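You operate a simulated robot arm through the tools that you are given. There is no shell and no other tool.

You run a simulated robot arm. Do the job below in one go: nothing can be reset, and whatever is moved stays where it is left.

JOB
Take the block out of the jig, lock the empty slide in the machine and shut the guard.
Fine: the block goes in the yellow frame; red lever left open; the jig stays locked; the other oval blocks stay.

It is judged by the outcome, as a careful person would: the job done as asked, and still so three seconds after it is handed in. It fails if anything else is knocked over, pushed out of place, dropped, spilled or broken.

ROBOT AND FRAMES
A 6-joint arm with a fingered hand, fixed in place. Base frame: the origin is on the floor under the middle of its stand, x ahead of it, y to its left, z up; the work surface is at about z = 850. Units: mm, rad, N and s.
With the tool pointing down near the work surface it reaches from about 340 to 740 mm from the base axis. Its first joint turns from -2.007 to 2.007 rad. Payload 4 kg.
The tool frame sits at the grasp point between the pads (the TCP): z along the fingers, y along the line on which they close. The tips reach 26 mm beyond it. The gripper opens to 132 mm; its body begins 73 mm behind the TCP. The gripper is a hand of 4 fingers: y runs from the thumb to the fingers, the wrist lies at [0, 0, -239] in the tool frame, and closing takes about 1.5 s.
Orientation is told as [roll, pitch, yaw] about the base's x, y, z axes, in that order, counted from this pose: with the fingers straight down and closing along the base's y, the tool's x points along the base's -x, its y along +y and its z along -z.

CONTROLS
- The arm moves only by the tool send_rows. Its argument "plan" is one flat list of numbers, 7 for each row, row after row: the turn, a rotation vector about the tool's x, y, z in units of 120 degrees (1.0 is 120 degrees), then the shift along the tool's x, y, z in units of 150 mm (1.0 is 150 mm), then the gripper command, from -1 (shut) to 1 (fully open), values between in proportion. In form: [wx, wy, wz, tx, ty, tz, gripper, wx, wy, wz, tx, ty, tz, gripper, ...]. A call has 1 to 20 rows; each row is the pose to reach, as a shift and turn from the pose commanded when the call began, along the tool's axes at that moment. A call with a number of a shift or a turn outside -1 to 1 is refused whole. A row lasts 0.2 s, in which the tool goes at most 50 mm and 0.15 rad; a call with a longer step from one row to the next is refused whole, and so is a gripper value outside its range. Where a pose cannot be reached the arm comes as near as it can. A force on the tool above 40 N (or 10 N above the force at the start of the call, whichever is more), or a blocked arm, ends the call early, and 0.2 s more pass. The fingers move at their own pace (about 153 mm/s each) and stop on an object; they squeeze with about 33 N. The grip force told is the motor's: it shows also when the fingers shut on nothing. Time passes only in rows, and 0.2 s behind the last, so rows that repeat a pose let the fingers close. The reply holds the time, the measured pose of the TCP, the force on the tool along the base axes, the opening and the grip force, in the units named above and with some noise, with the torque about the TCP (base axes, N m) and any sound that the robot's microphone picked up.
- Cameras (640 x 400 px; columns grow to the right, rows downward): "scene" is fixed at [220.5, 498.7, 1569.2]; the picture's right is [-0.39, -0.92, 0.00], its down [-0.83, 0.36, -0.42] and it looks along [0.39, -0.17, -0.91] (base axes); focal length 246 px, centre (320, 200). "wrist" rides on the gripper at [68, 2, -97] in the tool frame; the picture's right is [-0.02, 1.00, 0.00], its down [-0.82, -0.02, -0.58] and it looks along [-0.58, -0.01, 0.82] (tool axes); focal length 270 px, centre (320, 200). There is no depth. A picture from a camera that has moved, and an enlarged one, comes with that camera's place and axes in the base frame and with its lens.
- grab_frame(camera): a new picture of that camera. No time passes.
- move_column(by): slides the trunk up (or, below 0, down) by that many mm; the arm rides with it, the base frame stays. It gives what a move gives, with no picture.
- grasp_type(shape): the hand has 4 fingers and takes this shape, open, in about a second: jaw (thumb against the fingers, like two jaws); tri (thumb and two fingers); tip (a fingertip pinch); poke (one finger out to press); point (the index stretched); flat (the hand flat); cup (the hand cupped); fist (a fist). The gripper value then closes the fingers along that shape, each until it touches; the sizes above hold for jaw. It gives what a move gives, with no picture.
- close_up(camera, box): a new picture of the part [left, top, right, bottom] of that camera's present view, enlarged. No time passes.
- job_done(): hands the job in; it is judged then, once.

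Nothing tells you positions but the pictures and the camera data. Unless the task says otherwise, let go and move clear before handing in.

The tools are called after "Emit:" as a command line: name --argument value ..., lists and objects as JSON in quotes. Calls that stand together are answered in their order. send_rows: Moves the arm, as the interface text tells. Its arguments: {"type":"object","properties":{"plan":{"type":"array"}},"required":["plan"]} The other tools are called the same way: move_column (by) moves the trunk up or down; grasp_type (shape) gives the hand a shape; grab_frame (camera) takes a picture; close_up (camera, box) takes an enlarged picture of a part of a camera's view; job_done () hands the job in.

At the start:

```text
clock: 0.0
tcp_pos: [345.6, 335.7, 1230.5]
tool_rot: [0.0, -0.001, 0.001]
wrist_force: [-0.1, -0.8, -0.7]
ft_torque: [-0.01, 0.03, 0.0]
opening: 132.0
grasp_force: 0.0
shape: jaw
trunk travel left (down, up): [-925.0, 65.0]
```

scene: 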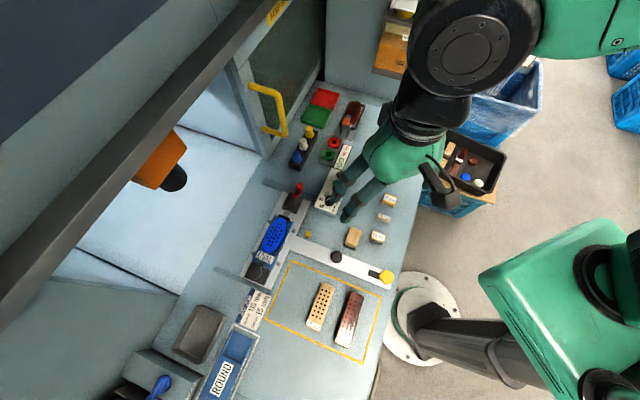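
wrist: 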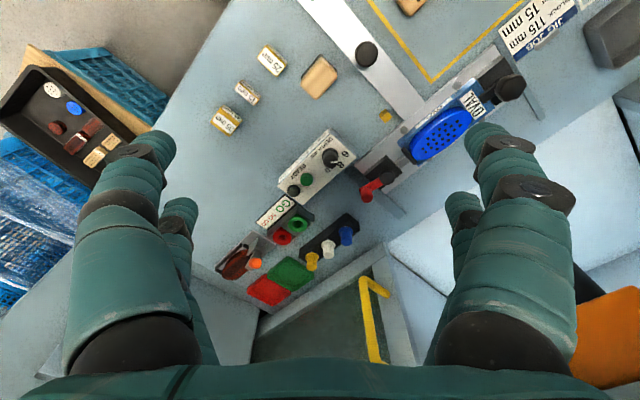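

I see a work table with a blue oval block in a jig on a slide rail, a yellow frame with two oval blocks, a machine with a yellow-handled guard, a red lever and a control panel. I'll take enlarged pictures first to understand the parts before moving.

Emit:
close_up --camera "scene" --box '[220, 170, 420, 300]'

Emit:
close_up --camera "scene" --box '[220, 60, 420, 190]'

Emit:
close_up --camera "scene" --box '[120, 250, 400, 400]'

Emit:
close_up --camera "wrist" --box '[340, 20, 560, 220]'

Emit:
close_up --camera "wrist" --box '[200, 130, 420, 330]'

```text
3.08 times, centred on (320, 235) of scene
camera zoom: at [220.5, 498.7, 1569.2], right [-0.39, -0.92, 0.0], down [-0.83, 0.36, -0.42], along [0.39, -0.17, -0.91], focal length 758 px, centre (320, 92)
```

zoom: 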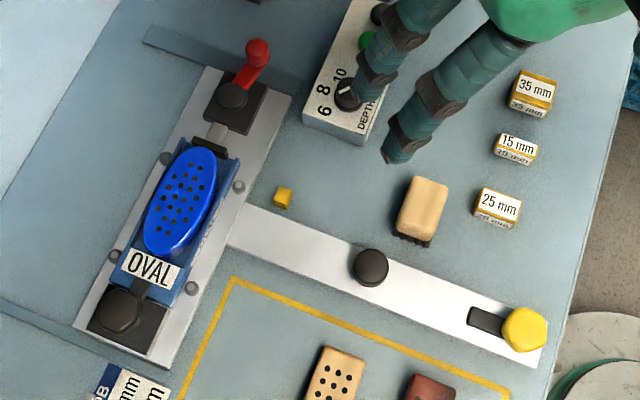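

```text
3.08 times, centred on (320, 125) of scene
camera zoom: at [220.5, 498.7, 1569.2], right [-0.39, -0.92, 0.0], down [-0.83, 0.36, -0.42], along [0.39, -0.17, -0.91], focal length 758 px, centre (320, 431)
```

zoom: 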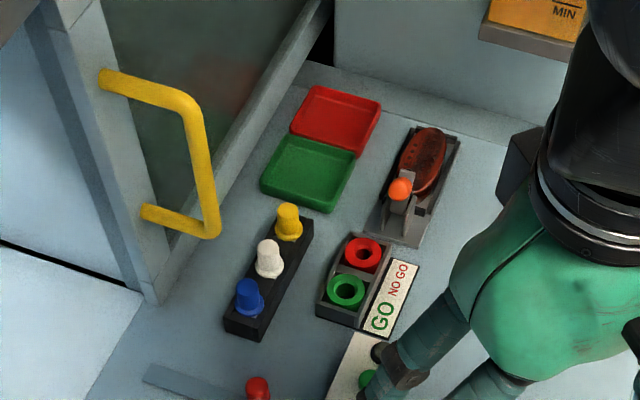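

```text
2.29 times, centred on (260, 325) of scene
camera zoom: at [220.5, 498.7, 1569.2], right [-0.39, -0.92, 0.0], down [-0.83, 0.36, -0.42], along [0.39, -0.17, -0.91], focal length 563 px, centre (457, -86)
```

zoom: 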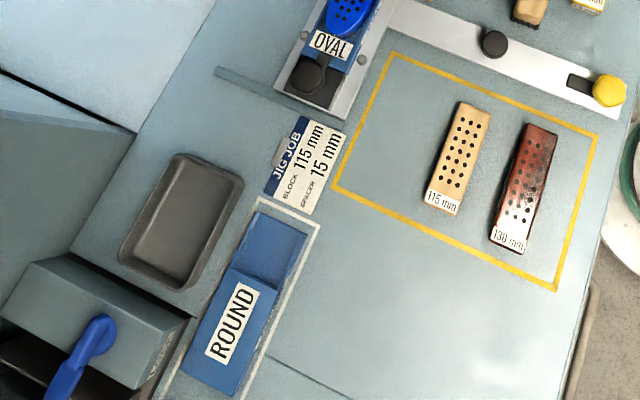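

```text
2.00 times, centred on (450, 120) of wrist
camera zoom: at [277.3, 337.4, 1326.4], right [0.02, 1.0, 0.0], down [0.82, -0.02, 0.58], along [0.58, -0.01, -0.82], focal length 541 px, centre (60, 360)
```

zoom: 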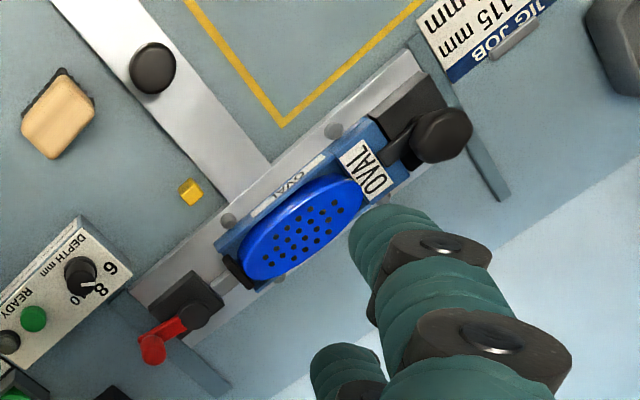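

```text
2.00 times, centred on (310, 230) of wrist
camera zoom: at [277.3, 337.4, 1326.4], right [0.02, 1.0, 0.0], down [0.82, -0.02, 0.58], along [0.58, -0.01, -0.82], focal length 541 px, centre (340, 140)
```

zoom: 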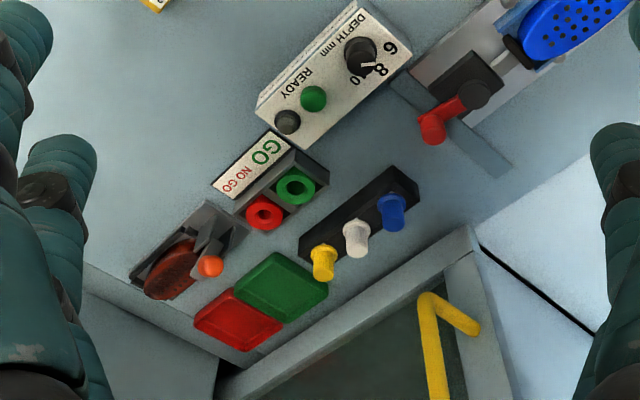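

The table is turned about 45° to the base: the jig is near (470, 535), the slide's bar with its black knob is near (337, 398) and the yellow hex is near (237, 294). The free part of the yellow frame is near (293, 541). Next I turn the hand and move it over the table to see the clamp, the lever and the lock from closer.

Emit:
send_rows --plan '[0, 0, 0.0625, 0.1062, 0.127, 0.0895, 1, 0, 0, 0.125, 0.2123, 0.254, 0.179, 1, 0, 0, 0.1875, 0.3185, 0.381, 0.2685, 1, 0, 0, 0.25, 0.4247, 0.508, 0.358, 1, 0, 0, 0.3125, 0.531, 0.635, 0.4475, 1, 0, 0, 0.375, 0.637, 0.762, 0.537, 1]'

Emit:
grab_frame --camera "wrist"

Emit:
grab_frame --camera "scene"

```text
clock: 1.4
tcp_pos: [248.7, 453.0, 1149.8]
tool_rot: [0.0, 0.0, -0.786]
wrist_force: [0.1, -0.1, 0.3]
ft_torque: [-0.05, -0.02, 0.04]
opening: 131.7
grasp_force: 0.1
shape: jaw
trunk travel left (down, up): [-925.0, 65.0]
```

```text
taken
camera wrist: at [201.9, 500.8, 1245.7], right [0.73, 0.69, 0.0], down [0.56, -0.59, 0.58], along [0.4, -0.42, -0.82], focal length 270 px, centre (320, 200)
```

wrist: 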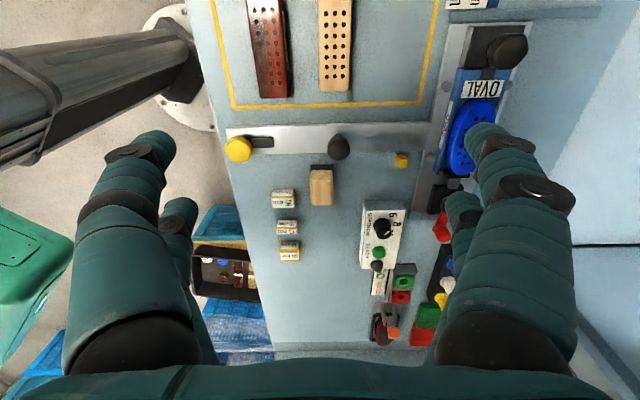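

```text
taken
```

scene: 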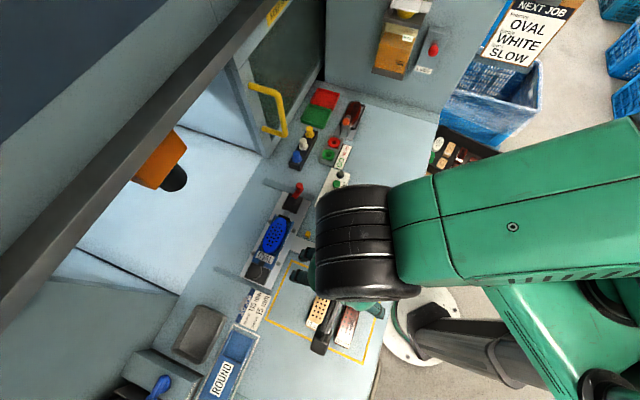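

The wrist camera now looks along the table with the bar, jig and lever in view. I'll enlarge those parts to read the mechanisms.

Emit:
close_up --camera "wrist" --box '[400, 20, 560, 240]'

Emit:
close_up --camera "wrist" --box '[210, 100, 450, 260]'

Emit:
close_up --camera "scene" --box '[80, 0, 340, 200]'

Emit:
close_up --camera "scene" --box '[340, 0, 600, 160]'

Emit:
close_up --camera "scene" --box '[230, 180, 330, 290]'

```text
1.82 times, centred on (480, 130) of wrist
camera zoom: at [201.9, 500.8, 1245.7], right [0.73, 0.69, 0.0], down [0.56, -0.59, 0.58], along [0.4, -0.42, -0.82], focal length 491 px, centre (29, 327)
```

zoom: 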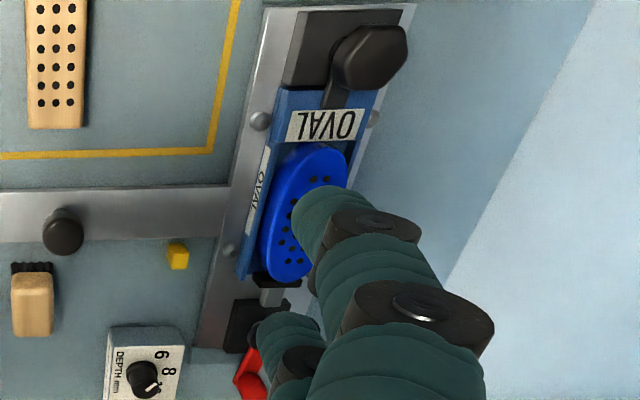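

```text
2.50 times, centred on (330, 180) of wrist
camera zoom: at [201.9, 500.8, 1245.7], right [0.73, 0.69, 0.0], down [0.56, -0.59, 0.58], along [0.4, -0.42, -0.82], focal length 676 px, centre (295, 250)
```

zoom: 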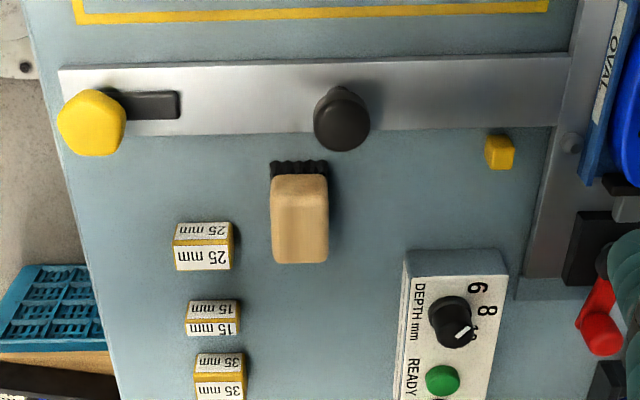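

```text
2.00 times, centred on (210, 100) of scene
camera zoom: at [220.5, 498.7, 1569.2], right [-0.39, -0.92, 0.0], down [-0.83, 0.36, -0.42], along [0.39, -0.17, -0.91], focal length 493 px, centre (540, 400)
```

zoom: 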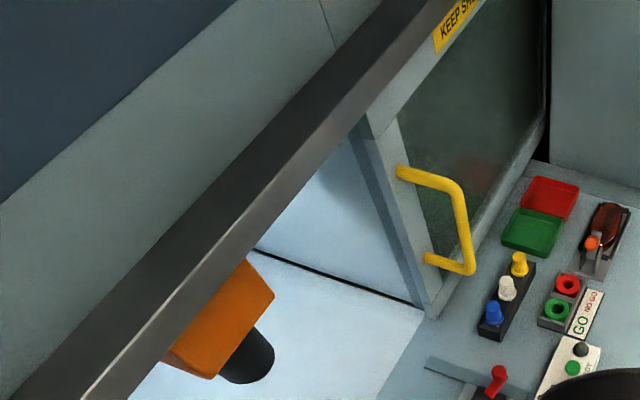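

```text
2.46 times, centred on (470, 80) of scene
camera zoom: at [220.5, 498.7, 1569.2], right [-0.39, -0.92, 0.0], down [-0.83, 0.36, -0.42], along [0.39, -0.17, -0.91], focal length 606 px, centre (-49, 495)
```

zoom: 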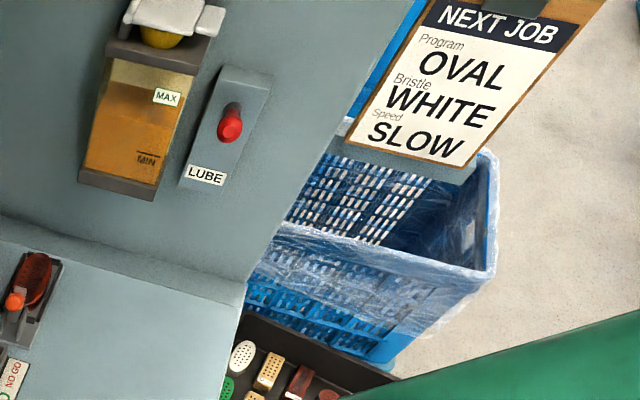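

```text
3.64 times, centred on (280, 235) of scene
camera zoom: at [220.5, 498.7, 1569.2], right [-0.39, -0.92, 0.0], down [-0.83, 0.36, -0.42], along [0.39, -0.17, -0.91], focal length 896 px, centre (466, 73)
```

zoom: 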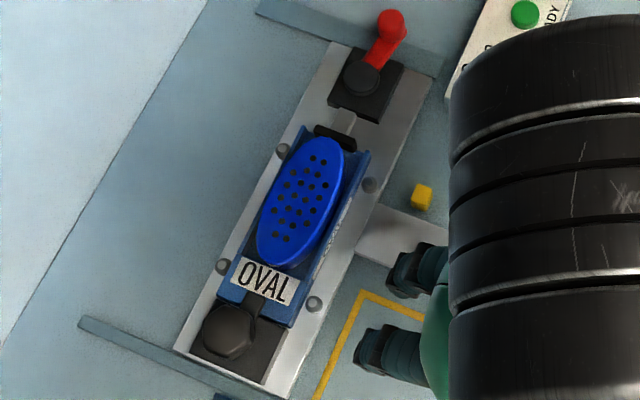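

The slide's bar carries a yellow hex knob with a black pawl, and a yellow cube stands on the table beside the bar, which looks like the catch it locks into. The red lever sits near (560, 440) with its pad against the block. I move nearer to the jig to see the lever and clamp.

Emit:
send_rows --plan '[0, 0, 0, 0.0925, 0.24, 0.12, 1, 0, 0, 0, 0.185, 0.48, 0.24, 1, 0, 0, 0, 0.2775, 0.72, 0.36, 1, 0, 0, 0, 0.37, 0.96, 0.48, 1]'

Emit:
grab_frame --camera "wrist"

Emit:
close_up --camera "wrist" --box '[250, 60, 450, 260]'

Emit:
close_up --camera "wrist" --box '[220, 180, 440, 360]'

```text
clock: 2.4
tcp_pos: [314.4, 594.1, 1077.4]
tool_rot: [-0.003, 0.001, -0.785]
wrist_force: [0.0, 0.0, 1.3]
ft_torque: [-0.03, -0.02, -0.04]
opening: 131.9
grasp_force: 0.0
shape: jaw
trunk travel left (down, up): [-925.0, 65.0]
```

```text
taken
camera wrist: at [266.4, 641.1, 1174.2], right [0.72, 0.69, 0.0], down [0.56, -0.59, 0.58], along [0.4, -0.42, -0.82], focal length 270 px, centre (320, 200)
```

wrist: 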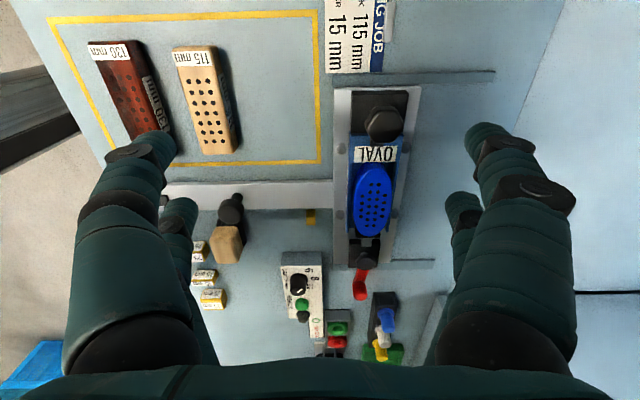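

```text
2.00 times, centred on (350, 160) of wrist
camera zoom: at [266.4, 641.1, 1174.2], right [0.72, 0.69, 0.0], down [0.56, -0.59, 0.58], along [0.4, -0.42, -0.82], focal length 541 px, centre (260, 280)
```

zoom: 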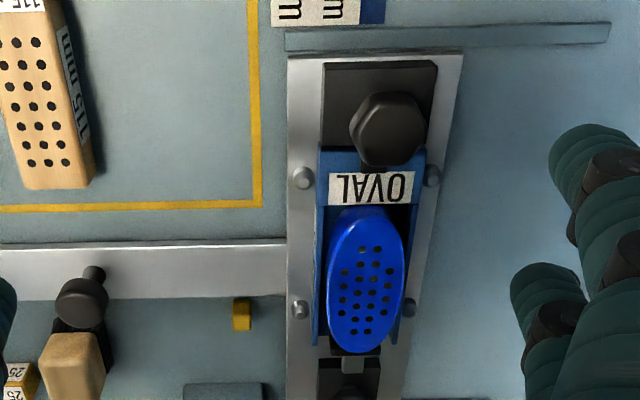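

```text
2.22 times, centred on (330, 270) of wrist
camera zoom: at [266.4, 641.1, 1174.2], right [0.72, 0.69, 0.0], down [0.56, -0.59, 0.58], along [0.4, -0.42, -0.82], focal length 601 px, centre (298, 44)
```

zoom: 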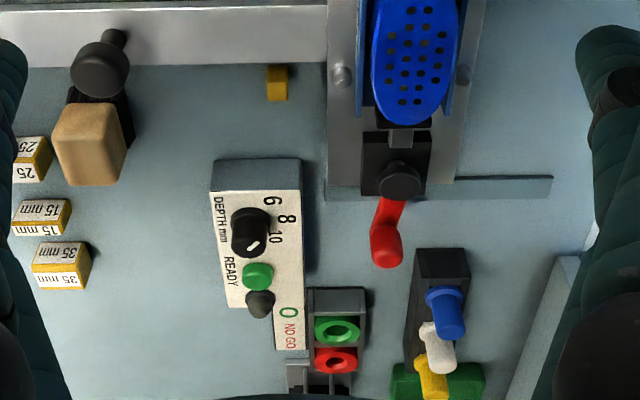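

The pivot of the red lever comes out at about (547, 452, 877) with its ball at (574, 413, 901), and the bar's black knob at about (334, 400, 898). I'll zoom further on the pad, lever, lock hex and guard.

Emit:
close_up --camera "scene" --box '[270, 175, 318, 225]'

Emit:
close_up --camera "wrist" --box '[330, 190, 410, 310]'

Emit:
close_up --camera "scene" --box '[320, 240, 400, 300]'

Emit:
close_up --camera "wrist" --box '[330, 80, 420, 200]'

```text
8.00 times, centred on (294, 200) of scene
camera zoom: at [220.5, 498.7, 1569.2], right [-0.39, -0.92, 0.0], down [-0.83, 0.36, -0.42], along [0.39, -0.17, -0.91], focal length 1971 px, centre (528, 200)
```

zoom: 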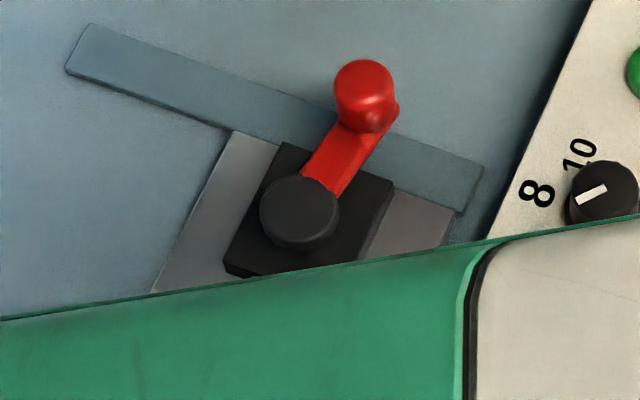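

```text
3.33 times, centred on (370, 250) of wrist
camera zoom: at [266.4, 641.1, 1174.2], right [0.72, 0.69, 0.0], down [0.56, -0.59, 0.58], along [0.4, -0.42, -0.82], focal length 901 px, centre (153, 33)
```

zoom: 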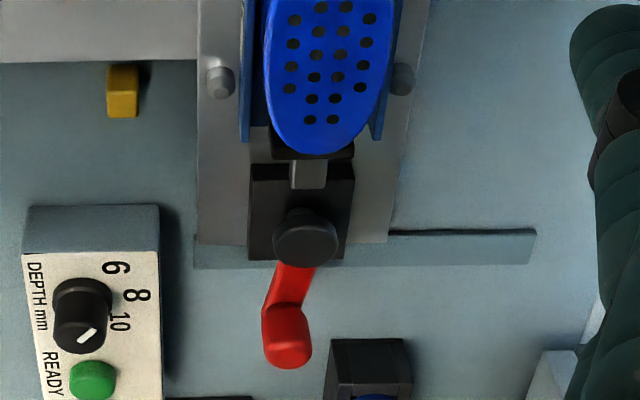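

```text
6.67 times, centred on (360, 270) of scene
camera zoom: at [220.5, 498.7, 1569.2], right [-0.39, -0.92, 0.0], down [-0.83, 0.36, -0.42], along [0.39, -0.17, -0.91], focal length 1643 px, centre (53, -267)
```

zoom: 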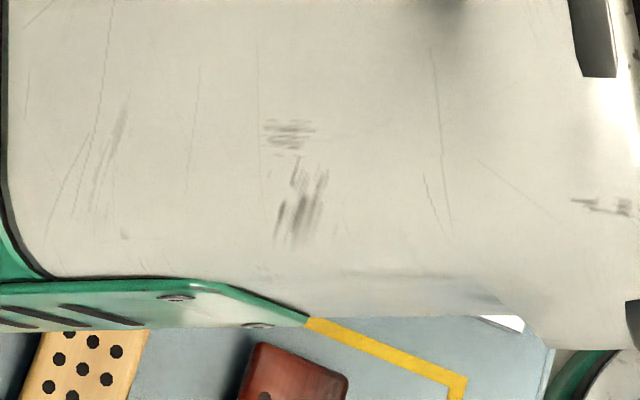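

```text
3.33 times, centred on (375, 140) of wrist
camera zoom: at [266.4, 641.1, 1174.2], right [0.72, 0.69, 0.0], down [0.56, -0.59, 0.58], along [0.4, -0.42, -0.82], focal length 901 px, centre (137, 400)
```

zoom: 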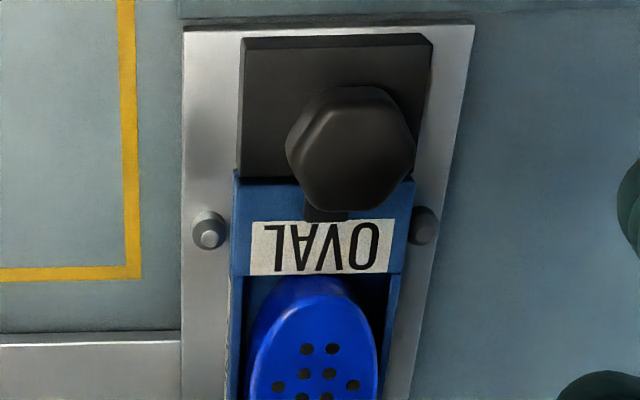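

The close-ups show a vertical-axis red lever pointing away from the block, with the pad right at the block's end. I'll turn the hand to look from the robot's side toward the machine, to see wall heights and the lock.

Emit:
send_rows --plan '[0, 0, -0.0682, -0.0891, -0.0909, 0.0345, 1, 0, 0, -0.1364, -0.1782, -0.1818, 0.069, 1, 0, 0, -0.2045, -0.2673, -0.2727, 0.1036, 1, 0, 0, -0.2727, -0.3564, -0.3636, 0.1382, 1, 0, 0, -0.3409, -0.4455, -0.4545, 0.1727, 1, 0, 0, -0.4091, -0.5345, -0.5455, 0.2073, 1, 0, 0, -0.4773, -0.6236, -0.6364, 0.2418, 1, 0, 0, -0.5455, -0.7127, -0.7273, 0.2764, 1, 0, 0, -0.6136, -0.8018, -0.8182, 0.3109, 1, 0, 0, -0.6818, -0.8909, -0.9091, 0.3455, 1, 0, 0, -0.75, -0.98, -1.0, 0.38, 1]'

Emit:
grab_frame --camera "wrist"

Emit:
grab_frame --camera "scene"

```text
clock: 4.8
tcp_pos: [310.5, 381.8, 1022.5]
tool_rot: [0.001, 0.0, 0.789]
wrist_force: [-0.3, 0.0, 0.9]
ft_torque: [-0.02, 0.0, 0.03]
opening: 132.0
grasp_force: 0.0
shape: jaw
trunk travel left (down, up): [-925.0, 65.0]
```

```text
taken
camera wrist: at [260.7, 333.2, 1117.3], right [-0.69, 0.72, 0.0], down [0.59, 0.56, 0.58], along [0.42, 0.4, -0.82], focal length 270 px, centre (320, 200)
```

wrist: 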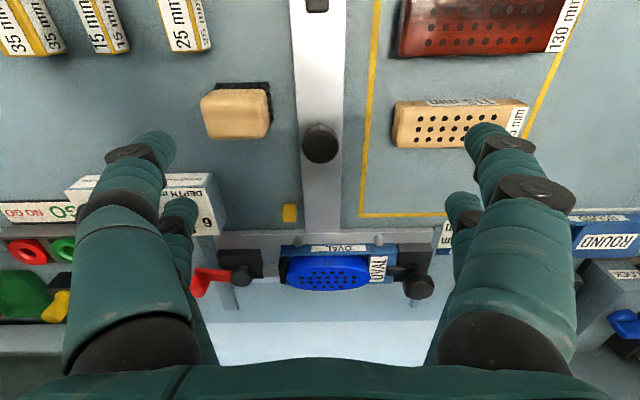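

```text
taken
```

scene: 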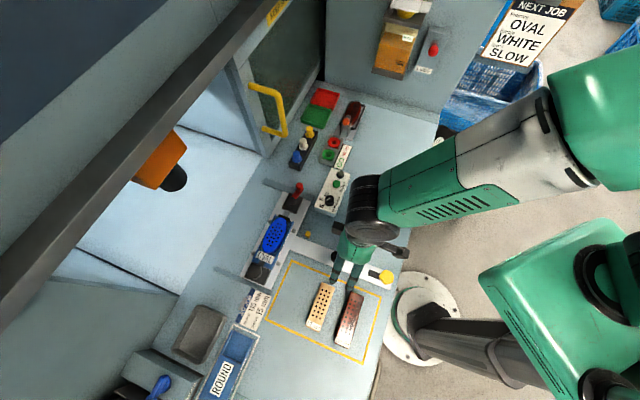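

Emit:
close_up --camera "scene" --box '[270, 175, 318, 225]'

Emit:
close_up --camera "scene" --box '[245, 205, 305, 275]'

Emit:
close_up --camera "wrist" --box '[180, 210, 450, 330]'

Emit:
close_up --camera "wrist" --box '[180, 0, 380, 240]'

```text
8.00 times, centred on (294, 200) of scene
camera zoom: at [220.5, 498.7, 1569.2], right [-0.39, -0.92, 0.0], down [-0.83, 0.36, -0.42], along [0.39, -0.17, -0.91], focal length 1971 px, centre (528, 200)
```

zoom: 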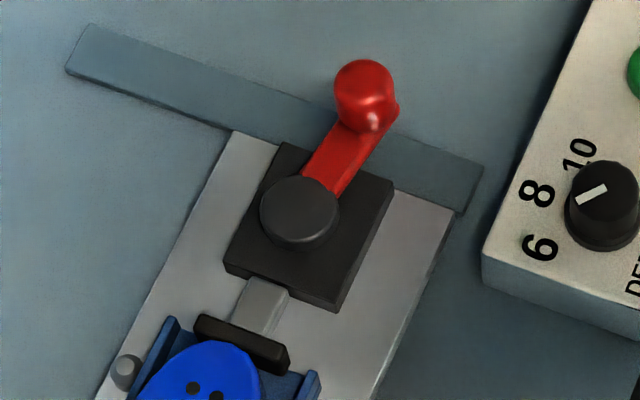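

```text
5.71 times, centred on (275, 240) of scene
camera zoom: at [220.5, 498.7, 1569.2], right [-0.39, -0.92, 0.0], down [-0.83, 0.36, -0.42], along [0.39, -0.17, -0.91], focal length 1408 px, centre (577, -29)
```

zoom: 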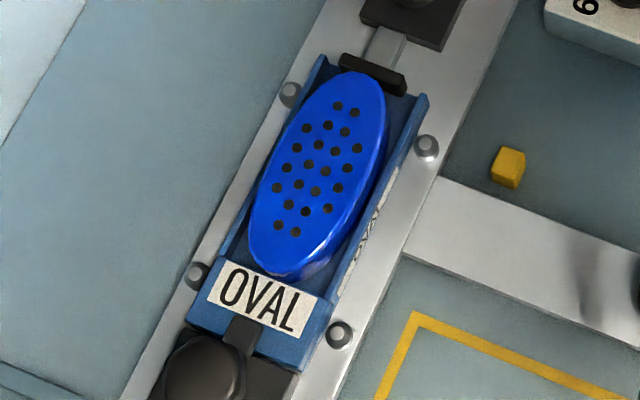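

```text
2.37 times, centred on (315, 270) of wrist
camera zoom: at [260.7, 333.2, 1117.3], right [-0.69, 0.72, 0.0], down [0.59, 0.56, 0.58], along [0.42, 0.4, -0.82], focal length 641 px, centre (332, 34)
```

zoom: 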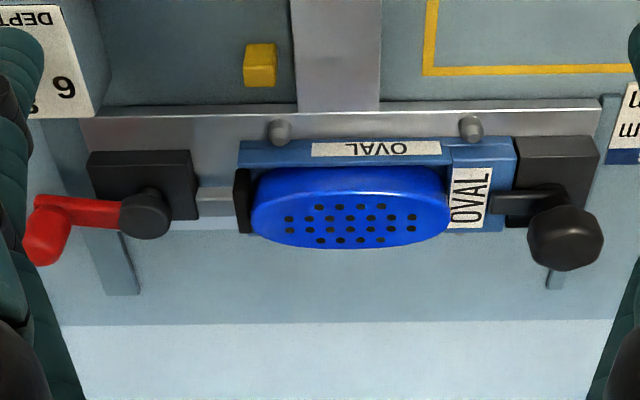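

```text
1.67 times, centred on (280, 120) of wrist
camera zoom: at [260.7, 333.2, 1117.3], right [-0.69, 0.72, 0.0], down [0.59, 0.56, 0.58], along [0.42, 0.4, -0.82], focal length 450 px, centre (387, 333)
```

zoom: 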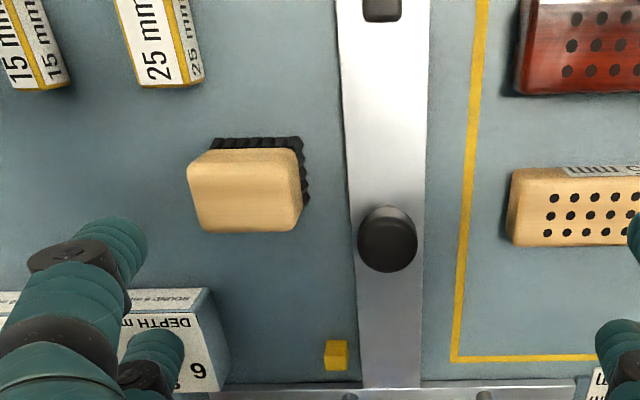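

The pad is clamped on the block, whose top is near z = 896 with its centre at about (459, 538); the jig walls reach about z = 885. The red lever must be swung first, so I go above its ball (about u-side of (565, 418)) with the fingers closing along the push direction.

Emit:
send_rows --plan '[0, 0, 0.0682, -0.085, -0.067, 0, 1, 0, 0, 0.1364, -0.17, -0.133, 0, 1, 0, 0, 0.2045, -0.255, -0.2, 0, 1, 0, 0, 0.2727, -0.34, -0.267, 0, 1, 0, 0, 0.3409, -0.424, -0.333, 0, 0.6, 0, 0, 0.4091, -0.509, -0.4, 0, 0.4, 0, 0, 0.4773, -0.594, -0.467, 0, 0.3, 0, 0, 0.5455, -0.679, -0.533, 0, 0.2, 0, 0, 0.6136, -0.764, -0.6, 0, 0.1, 0, 0, 0.6818, -0.849, -0.667, 0, 0, 0, 0, 0.753, -0.933, -0.733, 0, 0]'

Emit:
grab_frame --camera "wrist"

Emit:
close_up --camera "scene" --box '[320, 240, 400, 300]'

Emit:
grab_frame --camera "scene"

```text
clock: 7.2
tcp_pos: [487.4, 404.1, 1020.5]
tool_rot: [0.0, -0.001, -0.792]
wrist_force: [-0.3, 0.4, -0.5]
ft_torque: [-0.01, 0.0, 0.01]
opening: 66.4
grasp_force: 0.1
shape: jaw
trunk travel left (down, up): [-925.0, 65.0]
```

```text
taken
camera wrist: at [440.9, 452.1, 1116.2], right [0.73, 0.68, 0.0], down [0.56, -0.6, 0.58], along [0.39, -0.42, -0.82], focal length 270 px, centre (320, 200)
```

wrist: 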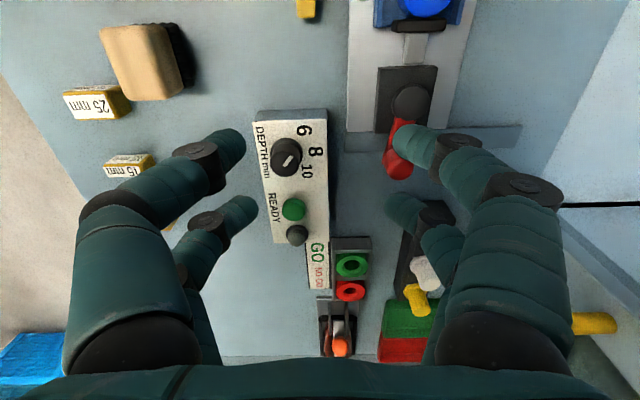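

```text
6.67 times, centred on (360, 270) of scene
camera zoom: at [220.5, 498.7, 1569.2], right [-0.39, -0.92, 0.0], down [-0.83, 0.36, -0.42], along [0.39, -0.17, -0.91], focal length 1643 px, centre (53, -267)
```

zoom: 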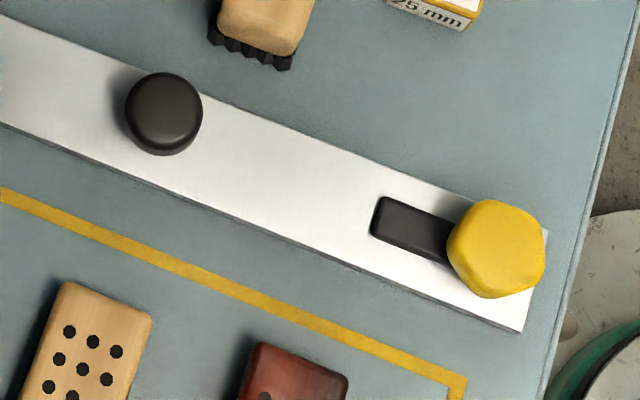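

```text
taken
```

scene: 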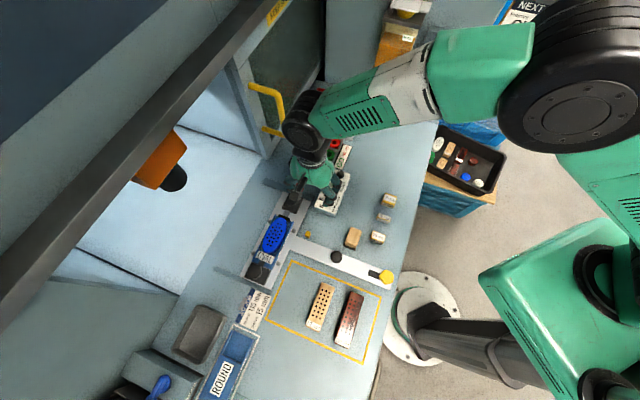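

The yellow hex has a black pawl under it that points along the bar, so it should turn to catch the yellow cube once the slide is in. Now I look closely at the lever ball relative to the fingers.

Emit:
close_up --camera "wrist" --box '[330, 60, 470, 220]'

Emit:
close_up --camera "scene" --box '[260, 100, 350, 215]'

```text
2.50 times, centred on (400, 140) of wrist
camera zoom: at [440.9, 452.1, 1116.2], right [0.73, 0.68, 0.0], down [0.56, -0.6, 0.58], along [0.39, -0.42, -0.82], focal length 676 px, centre (120, 350)
```

zoom: 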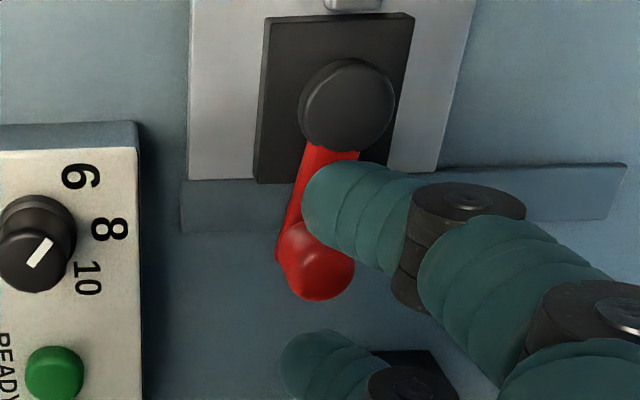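

```text
3.48 times, centred on (305, 158) of scene
camera zoom: at [220.5, 498.7, 1569.2], right [-0.39, -0.92, 0.0], down [-0.83, 0.36, -0.42], along [0.39, -0.17, -0.91], focal length 857 px, centre (372, 348)
```

zoom: 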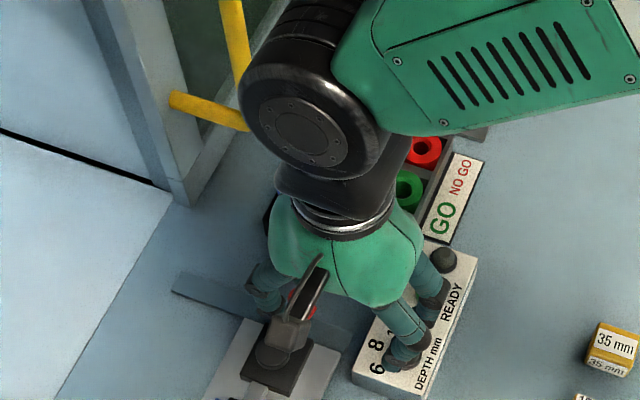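

The lever's ball is at about u 696, w 104 (base ≈ (566, 419)), height about 908. I move over it with a narrower opening and come down partway so the ball sits between the two finger pairs.

Emit:
send_rows --plan '[0, 0, 0, -0.149, 0.22, 0, -0.1, 0, 0, 0, -0.298, 0.439, 0, -0.2, 0, 0, 0, -0.298, 0.439, 0.2, -0.2, 0, 0, 0, -0.298, 0.439, 0.38, -0.2, 0, 0, 0, -0.298, 0.439, 0.38, -0.2]'

Emit:
grab_frame --camera "wrist"

Emit:
close_up --camera "scene" --box '[250, 130, 350, 230]'

```text
clock: 8.4
tcp_pos: [566.0, 418.0, 964.0]
tool_rot: [0.0, 0.0, -0.79]
wrist_force: [-0.3, 0.5, 0.5]
ft_torque: [0.02, -0.02, -0.03]
opening: 53.0
grasp_force: 0.2
shape: jaw
trunk travel left (down, up): [-925.0, 65.0]
```

```text
taken
camera wrist: at [518.7, 466.4, 1059.5], right [0.73, 0.68, 0.0], down [0.56, -0.6, 0.58], along [0.4, -0.42, -0.82], focal length 270 px, centre (320, 200)
```

wrist: 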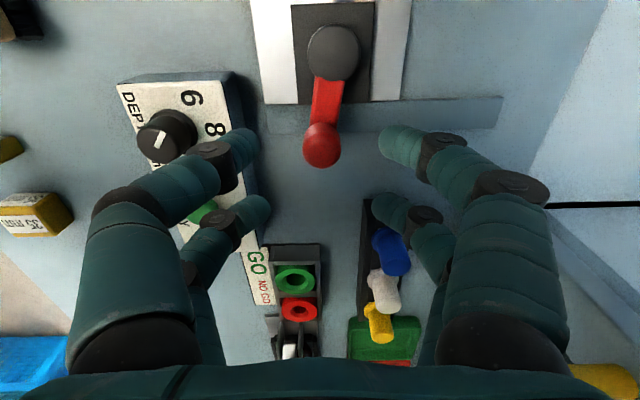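

```text
4.00 times, centred on (300, 180) of scene
camera zoom: at [220.5, 498.7, 1569.2], right [-0.39, -0.92, 0.0], down [-0.83, 0.36, -0.42], along [0.39, -0.17, -0.91], focal length 986 px, centre (400, 280)
```

zoom: 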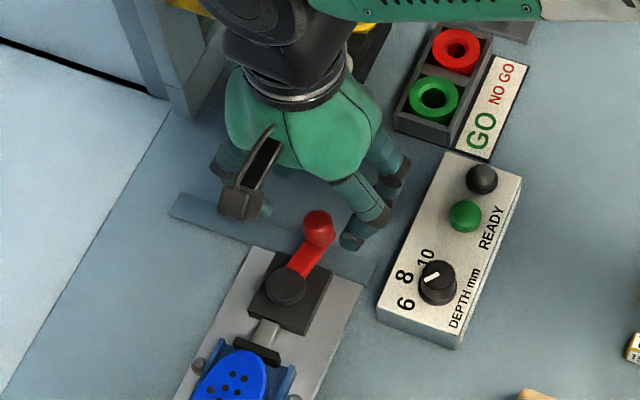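

The ball is centred between the finger pairs. I descend around it, then test gently which way the lever swings, starting toward the robot's side so the slide is not pushed in.

Emit:
send_rows --plan '[0, 0, 0, 0, 0, 0.16, -0.2, 0, 0, 0, 0, 0, 0.306, -0.2, 0, 0, 0, 0, 0, 0.306, -0.2]'

Emit:
grab_frame --camera "wrist"

Emit:
close_up --camera "scene" --box '[250, 130, 350, 230]'

```text
clock: 9.2
tcp_pos: [567.1, 418.6, 919.4]
tool_rot: [0.001, 0.002, -0.791]
wrist_force: [-0.4, 0.4, 0.4]
ft_torque: [0.01, 0.02, -0.02]
opening: 53.0
grasp_force: 0.1
shape: jaw
trunk travel left (down, up): [-925.0, 65.0]
```

```text
taken
camera wrist: at [519.7, 466.6, 1014.2], right [0.73, 0.68, 0.0], down [0.56, -0.6, 0.58], along [0.4, -0.42, -0.82], focal length 270 px, centre (320, 200)
```

wrist: 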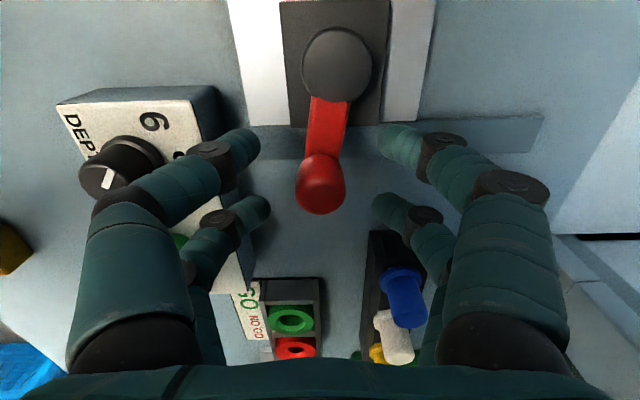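

```text
4.00 times, centred on (300, 180) of scene
camera zoom: at [220.5, 498.7, 1569.2], right [-0.39, -0.92, 0.0], down [-0.83, 0.36, -0.42], along [0.39, -0.17, -0.91], focal length 986 px, centre (400, 280)
```

zoom: 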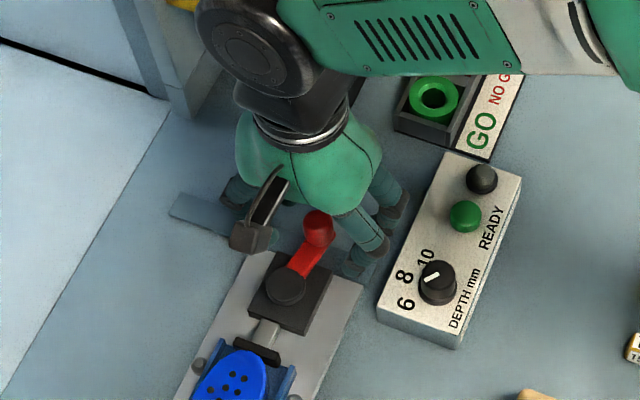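

The ball sits between the fingers at TCP height. Now a small slow push toward the robot side (−u) to feel whether the lever gives.

Emit:
send_rows --plan '[0, 0, 0, 0, -0.05, 0, -0.2, 0, 0, 0, 0, -0.09, 0, -0.2, 0, 0, 0, 0, -0.12, 0, -0.2, 0, 0, 0, 0, -0.15, 0, -0.2, 0, 0, 0, 0, -0.18, 0, -0.2]'

Emit:
grab_frame --camera "wrist"

Emit:
close_up --camera "scene" --box '[250, 130, 350, 230]'

```text
clock: 10.4
tcp_pos: [547.7, 399.6, 918.2]
tool_rot: [0.0, 0.0, -0.79]
wrist_force: [1.3, 1.7, 3.4]
ft_torque: [0.17, -0.11, -0.05]
opening: 54.7
grasp_force: 0.1
shape: jaw
trunk travel left (down, up): [-925.0, 65.0]
```

```text
taken
camera wrist: at [500.3, 447.6, 1014.8], right [0.73, 0.68, 0.0], down [0.56, -0.6, 0.58], along [0.4, -0.42, -0.82], focal length 270 px, centre (320, 200)
```

wrist: 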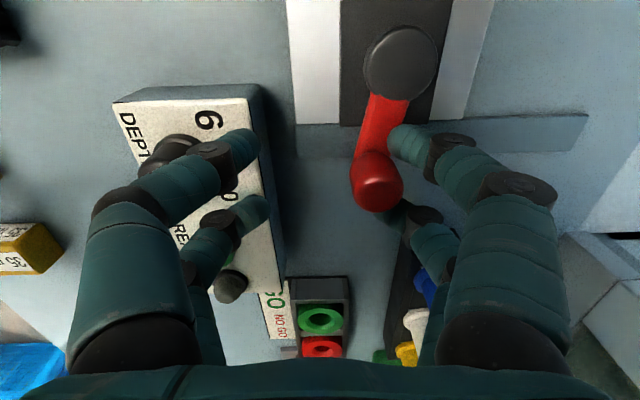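

```text
4.00 times, centred on (300, 180) of scene
camera zoom: at [220.5, 498.7, 1569.2], right [-0.39, -0.92, 0.0], down [-0.83, 0.36, -0.42], along [0.39, -0.17, -0.91], focal length 986 px, centre (400, 280)
```

zoom: 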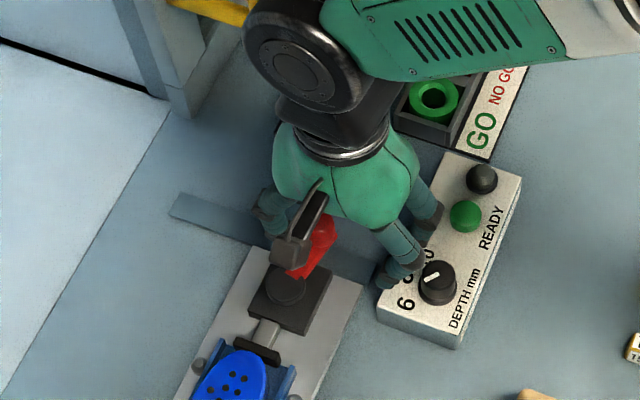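

Contact with the ball, little force so far (about 2 N). I push a little further the same way.

Emit:
send_rows --plan '[0, 0, 0, 0, -0.03, 0, -0.2, 0, 0, 0, 0, -0.06, 0, -0.2, 0, 0, 0, 0, -0.08, 0, -0.2]'

Emit:
grab_frame --camera "wrist"

Emit:
close_up --camera "scene" --box '[250, 150, 330, 250]'

```text
clock: 11.2
tcp_pos: [539.0, 391.0, 918.2]
tool_rot: [0.001, -0.001, -0.791]
wrist_force: [0.6, 0.3, 1.9]
ft_torque: [0.05, 0.01, -0.04]
opening: 53.8
grasp_force: 0.0
shape: jaw
trunk travel left (down, up): [-925.0, 65.0]
```

```text
taken
camera wrist: at [490.9, 439.1, 1013.9], right [0.73, 0.68, 0.0], down [0.56, -0.59, 0.58], along [0.4, -0.42, -0.82], focal length 270 px, centre (320, 200)
```

wrist: 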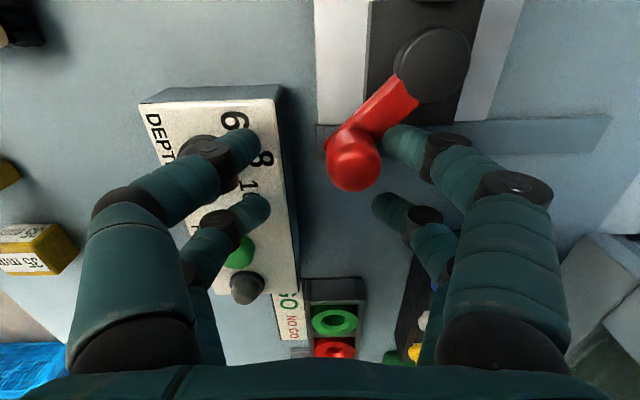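

```text
4.00 times, centred on (290, 200) of scene
camera zoom: at [220.5, 498.7, 1569.2], right [-0.39, -0.92, 0.0], down [-0.83, 0.36, -0.42], along [0.39, -0.17, -0.91], focal length 986 px, centre (440, 200)
```

zoom: 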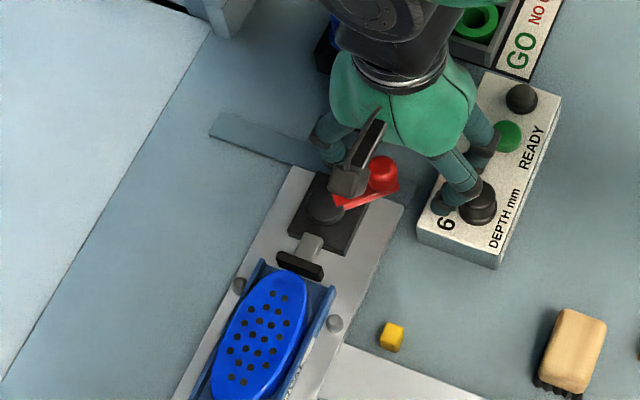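

The lever swings toward the robot's side and the pad begins to retract, so that is the opening direction. I'll now close the fingers on the ball to lead it along its arc, keeping clear of the depth knob.

Emit:
send_rows --plan '[0, 0, 0, 0.067, 0.1, -0.02, -0.2, 0, 0, 0, 0.067, 0.1, -0.02, -0.6, 0, 0, 0, 0.067, 0.1, -0.02, -0.8, 0, 0, 0, 0.067, 0.1, -0.02, -1, 0, 0, 0, 0.067, 0.1, -0.02, -1]'

Emit:
grab_frame --camera "wrist"

Emit:
close_up --camera "scene" --box '[250, 150, 330, 250]'

```text
clock: 12.4
tcp_pos: [541.3, 408.2, 920.4]
tool_rot: [-0.004, -0.002, -0.791]
wrist_force: [-0.8, -0.4, 0.0]
ft_torque: [-0.01, -0.04, -0.01]
opening: 2.7
grasp_force: 32.9
shape: jaw
trunk travel left (down, up): [-925.0, 65.0]
```

```text
taken
camera wrist: at [494.5, 457.5, 1016.5], right [0.73, 0.69, 0.0], down [0.56, -0.59, 0.58], along [0.39, -0.42, -0.82], focal length 270 px, centre (320, 200)
```

wrist: 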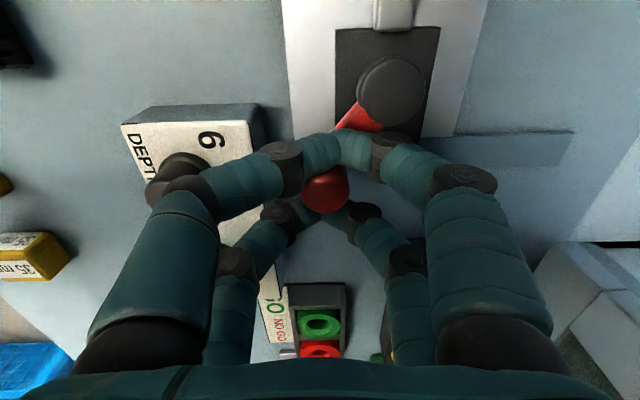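

```text
4.00 times, centred on (290, 200) of scene
camera zoom: at [220.5, 498.7, 1569.2], right [-0.39, -0.92, 0.0], down [-0.83, 0.36, -0.42], along [0.39, -0.17, -0.91], focal length 986 px, centre (440, 200)
```

zoom: 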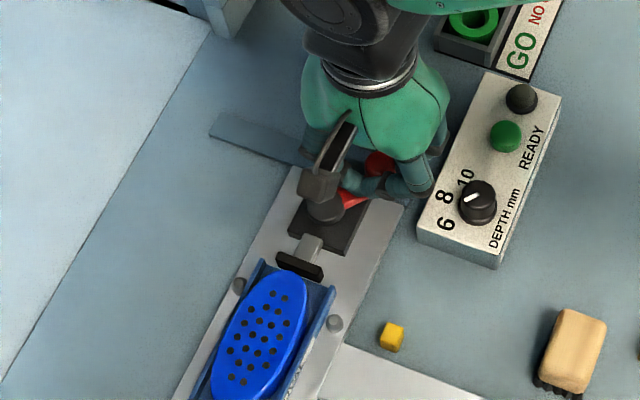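

The ball is caged between the finger pairs. I now lead it along the arc about the hub toward 90°.

Emit:
send_rows --plan '[0, 0, 0, 0.048, -0.041, 0, -1, 0, 0, 0, 0.094, -0.073, 0, -1, 0, 0, 0, 0.145, -0.097, 0, -1, 0, 0, 0, 0.199, -0.111, 0, -1, 0, 0, 0, 0.254, -0.116, 0, -1, 0, 0, 0, 0.254, -0.116, 0, -1]'

Emit:
grab_frame --camera "wrist"

Emit:
close_up --camera "scene" --box '[250, 150, 330, 250]'

```text
clock: 13.8
tcp_pos: [502.6, 423.5, 921.3]
tool_rot: [0.0, 0.0, -0.791]
wrist_force: [4.1, -2.8, 0.3]
ft_torque: [-0.09, -0.07, 0.02]
opening: 2.6
grasp_force: 33.2
shape: jaw
trunk travel left (down, up): [-925.0, 65.0]
```

```text
taken
camera wrist: at [455.7, 471.7, 1016.8], right [0.73, 0.68, 0.0], down [0.56, -0.59, 0.58], along [0.4, -0.42, -0.82], focal length 270 px, centre (320, 200)
```

wrist: 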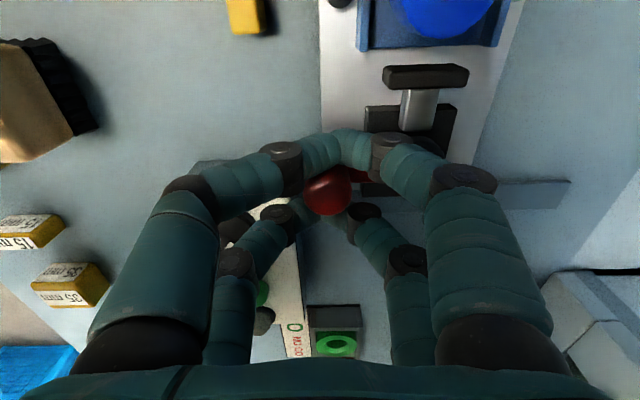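

```text
4.00 times, centred on (290, 200) of scene
camera zoom: at [220.5, 498.7, 1569.2], right [-0.39, -0.92, 0.0], down [-0.83, 0.36, -0.42], along [0.39, -0.17, -0.91], focal length 986 px, centre (440, 200)
```

zoom: 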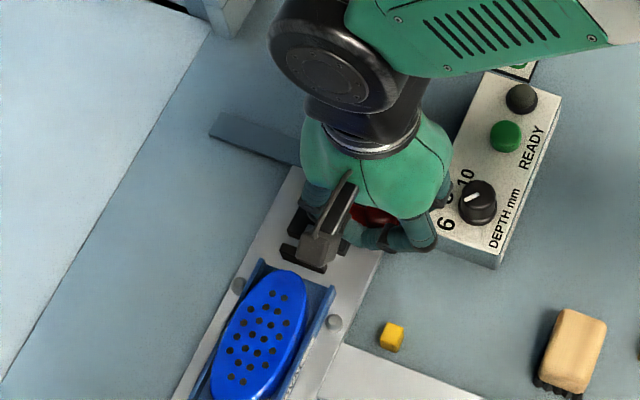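

The pad has pulled back with a visible gap to the block. I nudge the lever a little further to see whether it is at its open stop.

Emit:
send_rows --plan '[0, 0, 0, 0.03, -0.003, 0, -1, 0, 0, 0, 0.055, 0, 0, -1, 0, 0, 0, 0.08, 0.005, 0, -1]'

Emit:
grab_frame --camera "wrist"

```text
clock: 14.6
tcp_pos: [502.9, 424.3, 921.6]
tool_rot: [0.0, -0.007, -0.796]
wrist_force: [15.5, -16.1, 1.6]
ft_torque: [-0.32, -0.3, -0.04]
opening: 2.6
grasp_force: 33.6
shape: jaw
trunk travel left (down, up): [-925.0, 65.0]
stopped in row 3: the force on the tool passed its limit at 42 N (the readings are from after the stop); the commanded pose is now the measured one
```

```text
taken
camera wrist: at [454.5, 473.9, 1016.2], right [0.73, 0.68, 0.0], down [0.55, -0.59, 0.58], along [0.4, -0.43, -0.81], focal length 270 px, centre (320, 200)
```

wrist: 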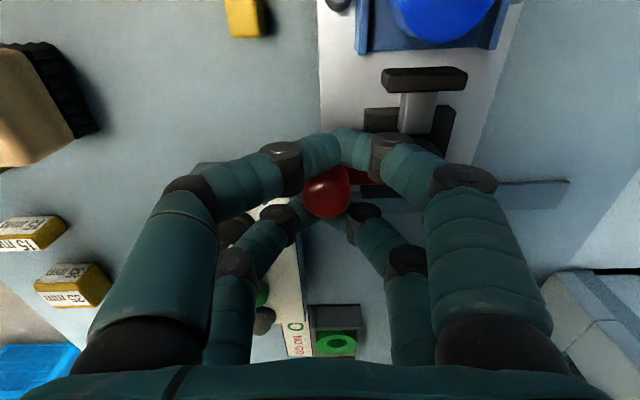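

The lever is at its open stop and the pad is retracted. I relieve the pressure, loosen the fingers slightly and lift straight up.

Emit:
send_rows --plan '[0, 0, 0, -0.02, 0, 0, -1, 0, 0, 0, -0.02, 0, 0, -0.55, 0, 0, 0, -0.02, 0, -0.02, -0.5, 0, 0, 0, -0.02, 0, -0.2, -0.5, 0, 0, 0, -0.02, 0, -0.45, -0.5, 0, 0, 0, -0.02, 0, -0.7, -0.3]'

Emit:
grab_frame --camera "wrist"

Emit:
close_up --camera "scene" --box '[250, 150, 330, 250]'

```text
clock: 16.0
tcp_pos: [500.2, 425.5, 1027.4]
tool_rot: [0.001, -0.006, -0.796]
wrist_force: [-0.5, -0.5, 0.2]
ft_torque: [0.03, 0.0, 0.0]
opening: 45.8
grasp_force: 0.0
shape: jaw
trunk travel left (down, up): [-925.0, 65.0]
```

```text
taken
camera wrist: at [453.1, 474.4, 1123.0], right [0.73, 0.68, 0.0], down [0.56, -0.59, 0.58], along [0.4, -0.42, -0.81], focal length 270 px, centre (320, 200)
```

wrist: 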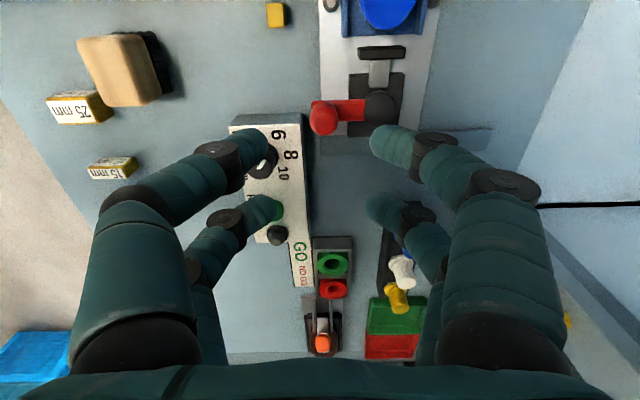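

```text
4.00 times, centred on (290, 200) of scene
camera zoom: at [220.5, 498.7, 1569.2], right [-0.39, -0.92, 0.0], down [-0.83, 0.36, -0.42], along [0.39, -0.17, -0.91], focal length 986 px, centre (440, 200)
```

zoom: 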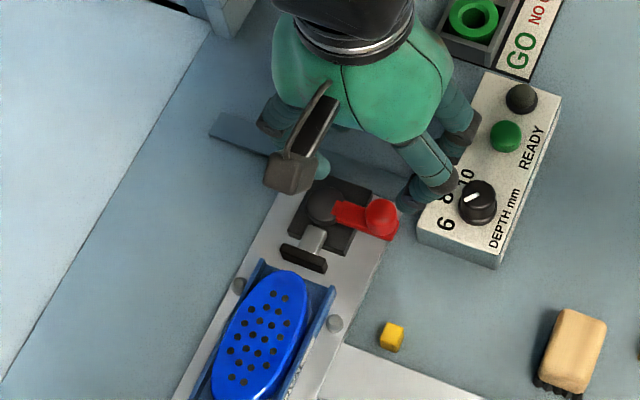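

The lever is now open (pointing toward the robot), the pad is off the block, and the depth dial is unchanged. Next I move above the block at about (460, 537) and check the alignment.

Emit:
send_rows --plan '[0, 0, -0.0017, 0.241, 0.11, 0, 0.1, 0, 0, -0.0034, 0.481, 0.219, 0, 0.3, 0, 0, -0.005, 0.722, 0.329, 0, 0.3, 0, 0, -0.005, 0.722, 0.329, 0.18, 0.3, 0, 0, -0.005, 0.722, 0.329, 0.18, 0.3]'

Emit:
grab_frame --camera "wrist"

Emit:
close_up --camera "scene" --box '[230, 170, 330, 280]'

```text
clock: 17.2
tcp_pos: [459.7, 538.2, 999.2]
tool_rot: [0.001, -0.005, -0.783]
wrist_force: [-0.1, 0.3, -0.3]
ft_torque: [-0.04, 0.02, 0.01]
opening: 85.6
grasp_force: 0.0
shape: jaw
trunk travel left (down, up): [-925.0, 65.0]
```

```text
taken
camera wrist: at [412.3, 586.8, 1093.9], right [0.72, 0.69, 0.0], down [0.56, -0.59, 0.58], along [0.4, -0.42, -0.81], focal length 270 px, centre (320, 200)
```

wrist: 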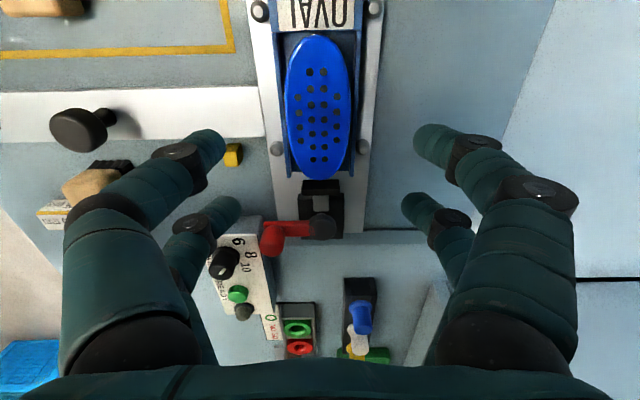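

```text
3.64 times, centred on (280, 225) of scene
camera zoom: at [220.5, 498.7, 1569.2], right [-0.39, -0.92, 0.0], down [-0.83, 0.36, -0.42], along [0.39, -0.17, -0.91], focal length 896 px, centre (466, 109)
```

zoom: 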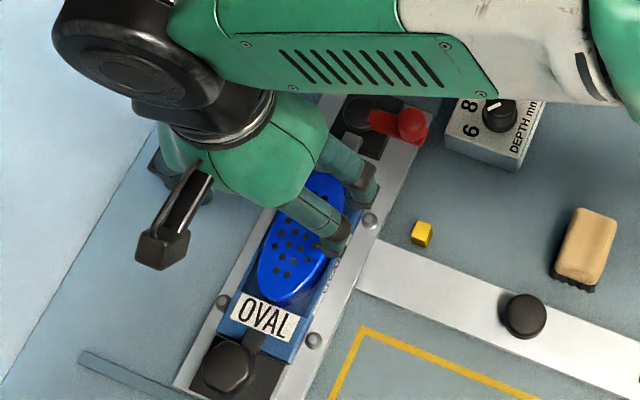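

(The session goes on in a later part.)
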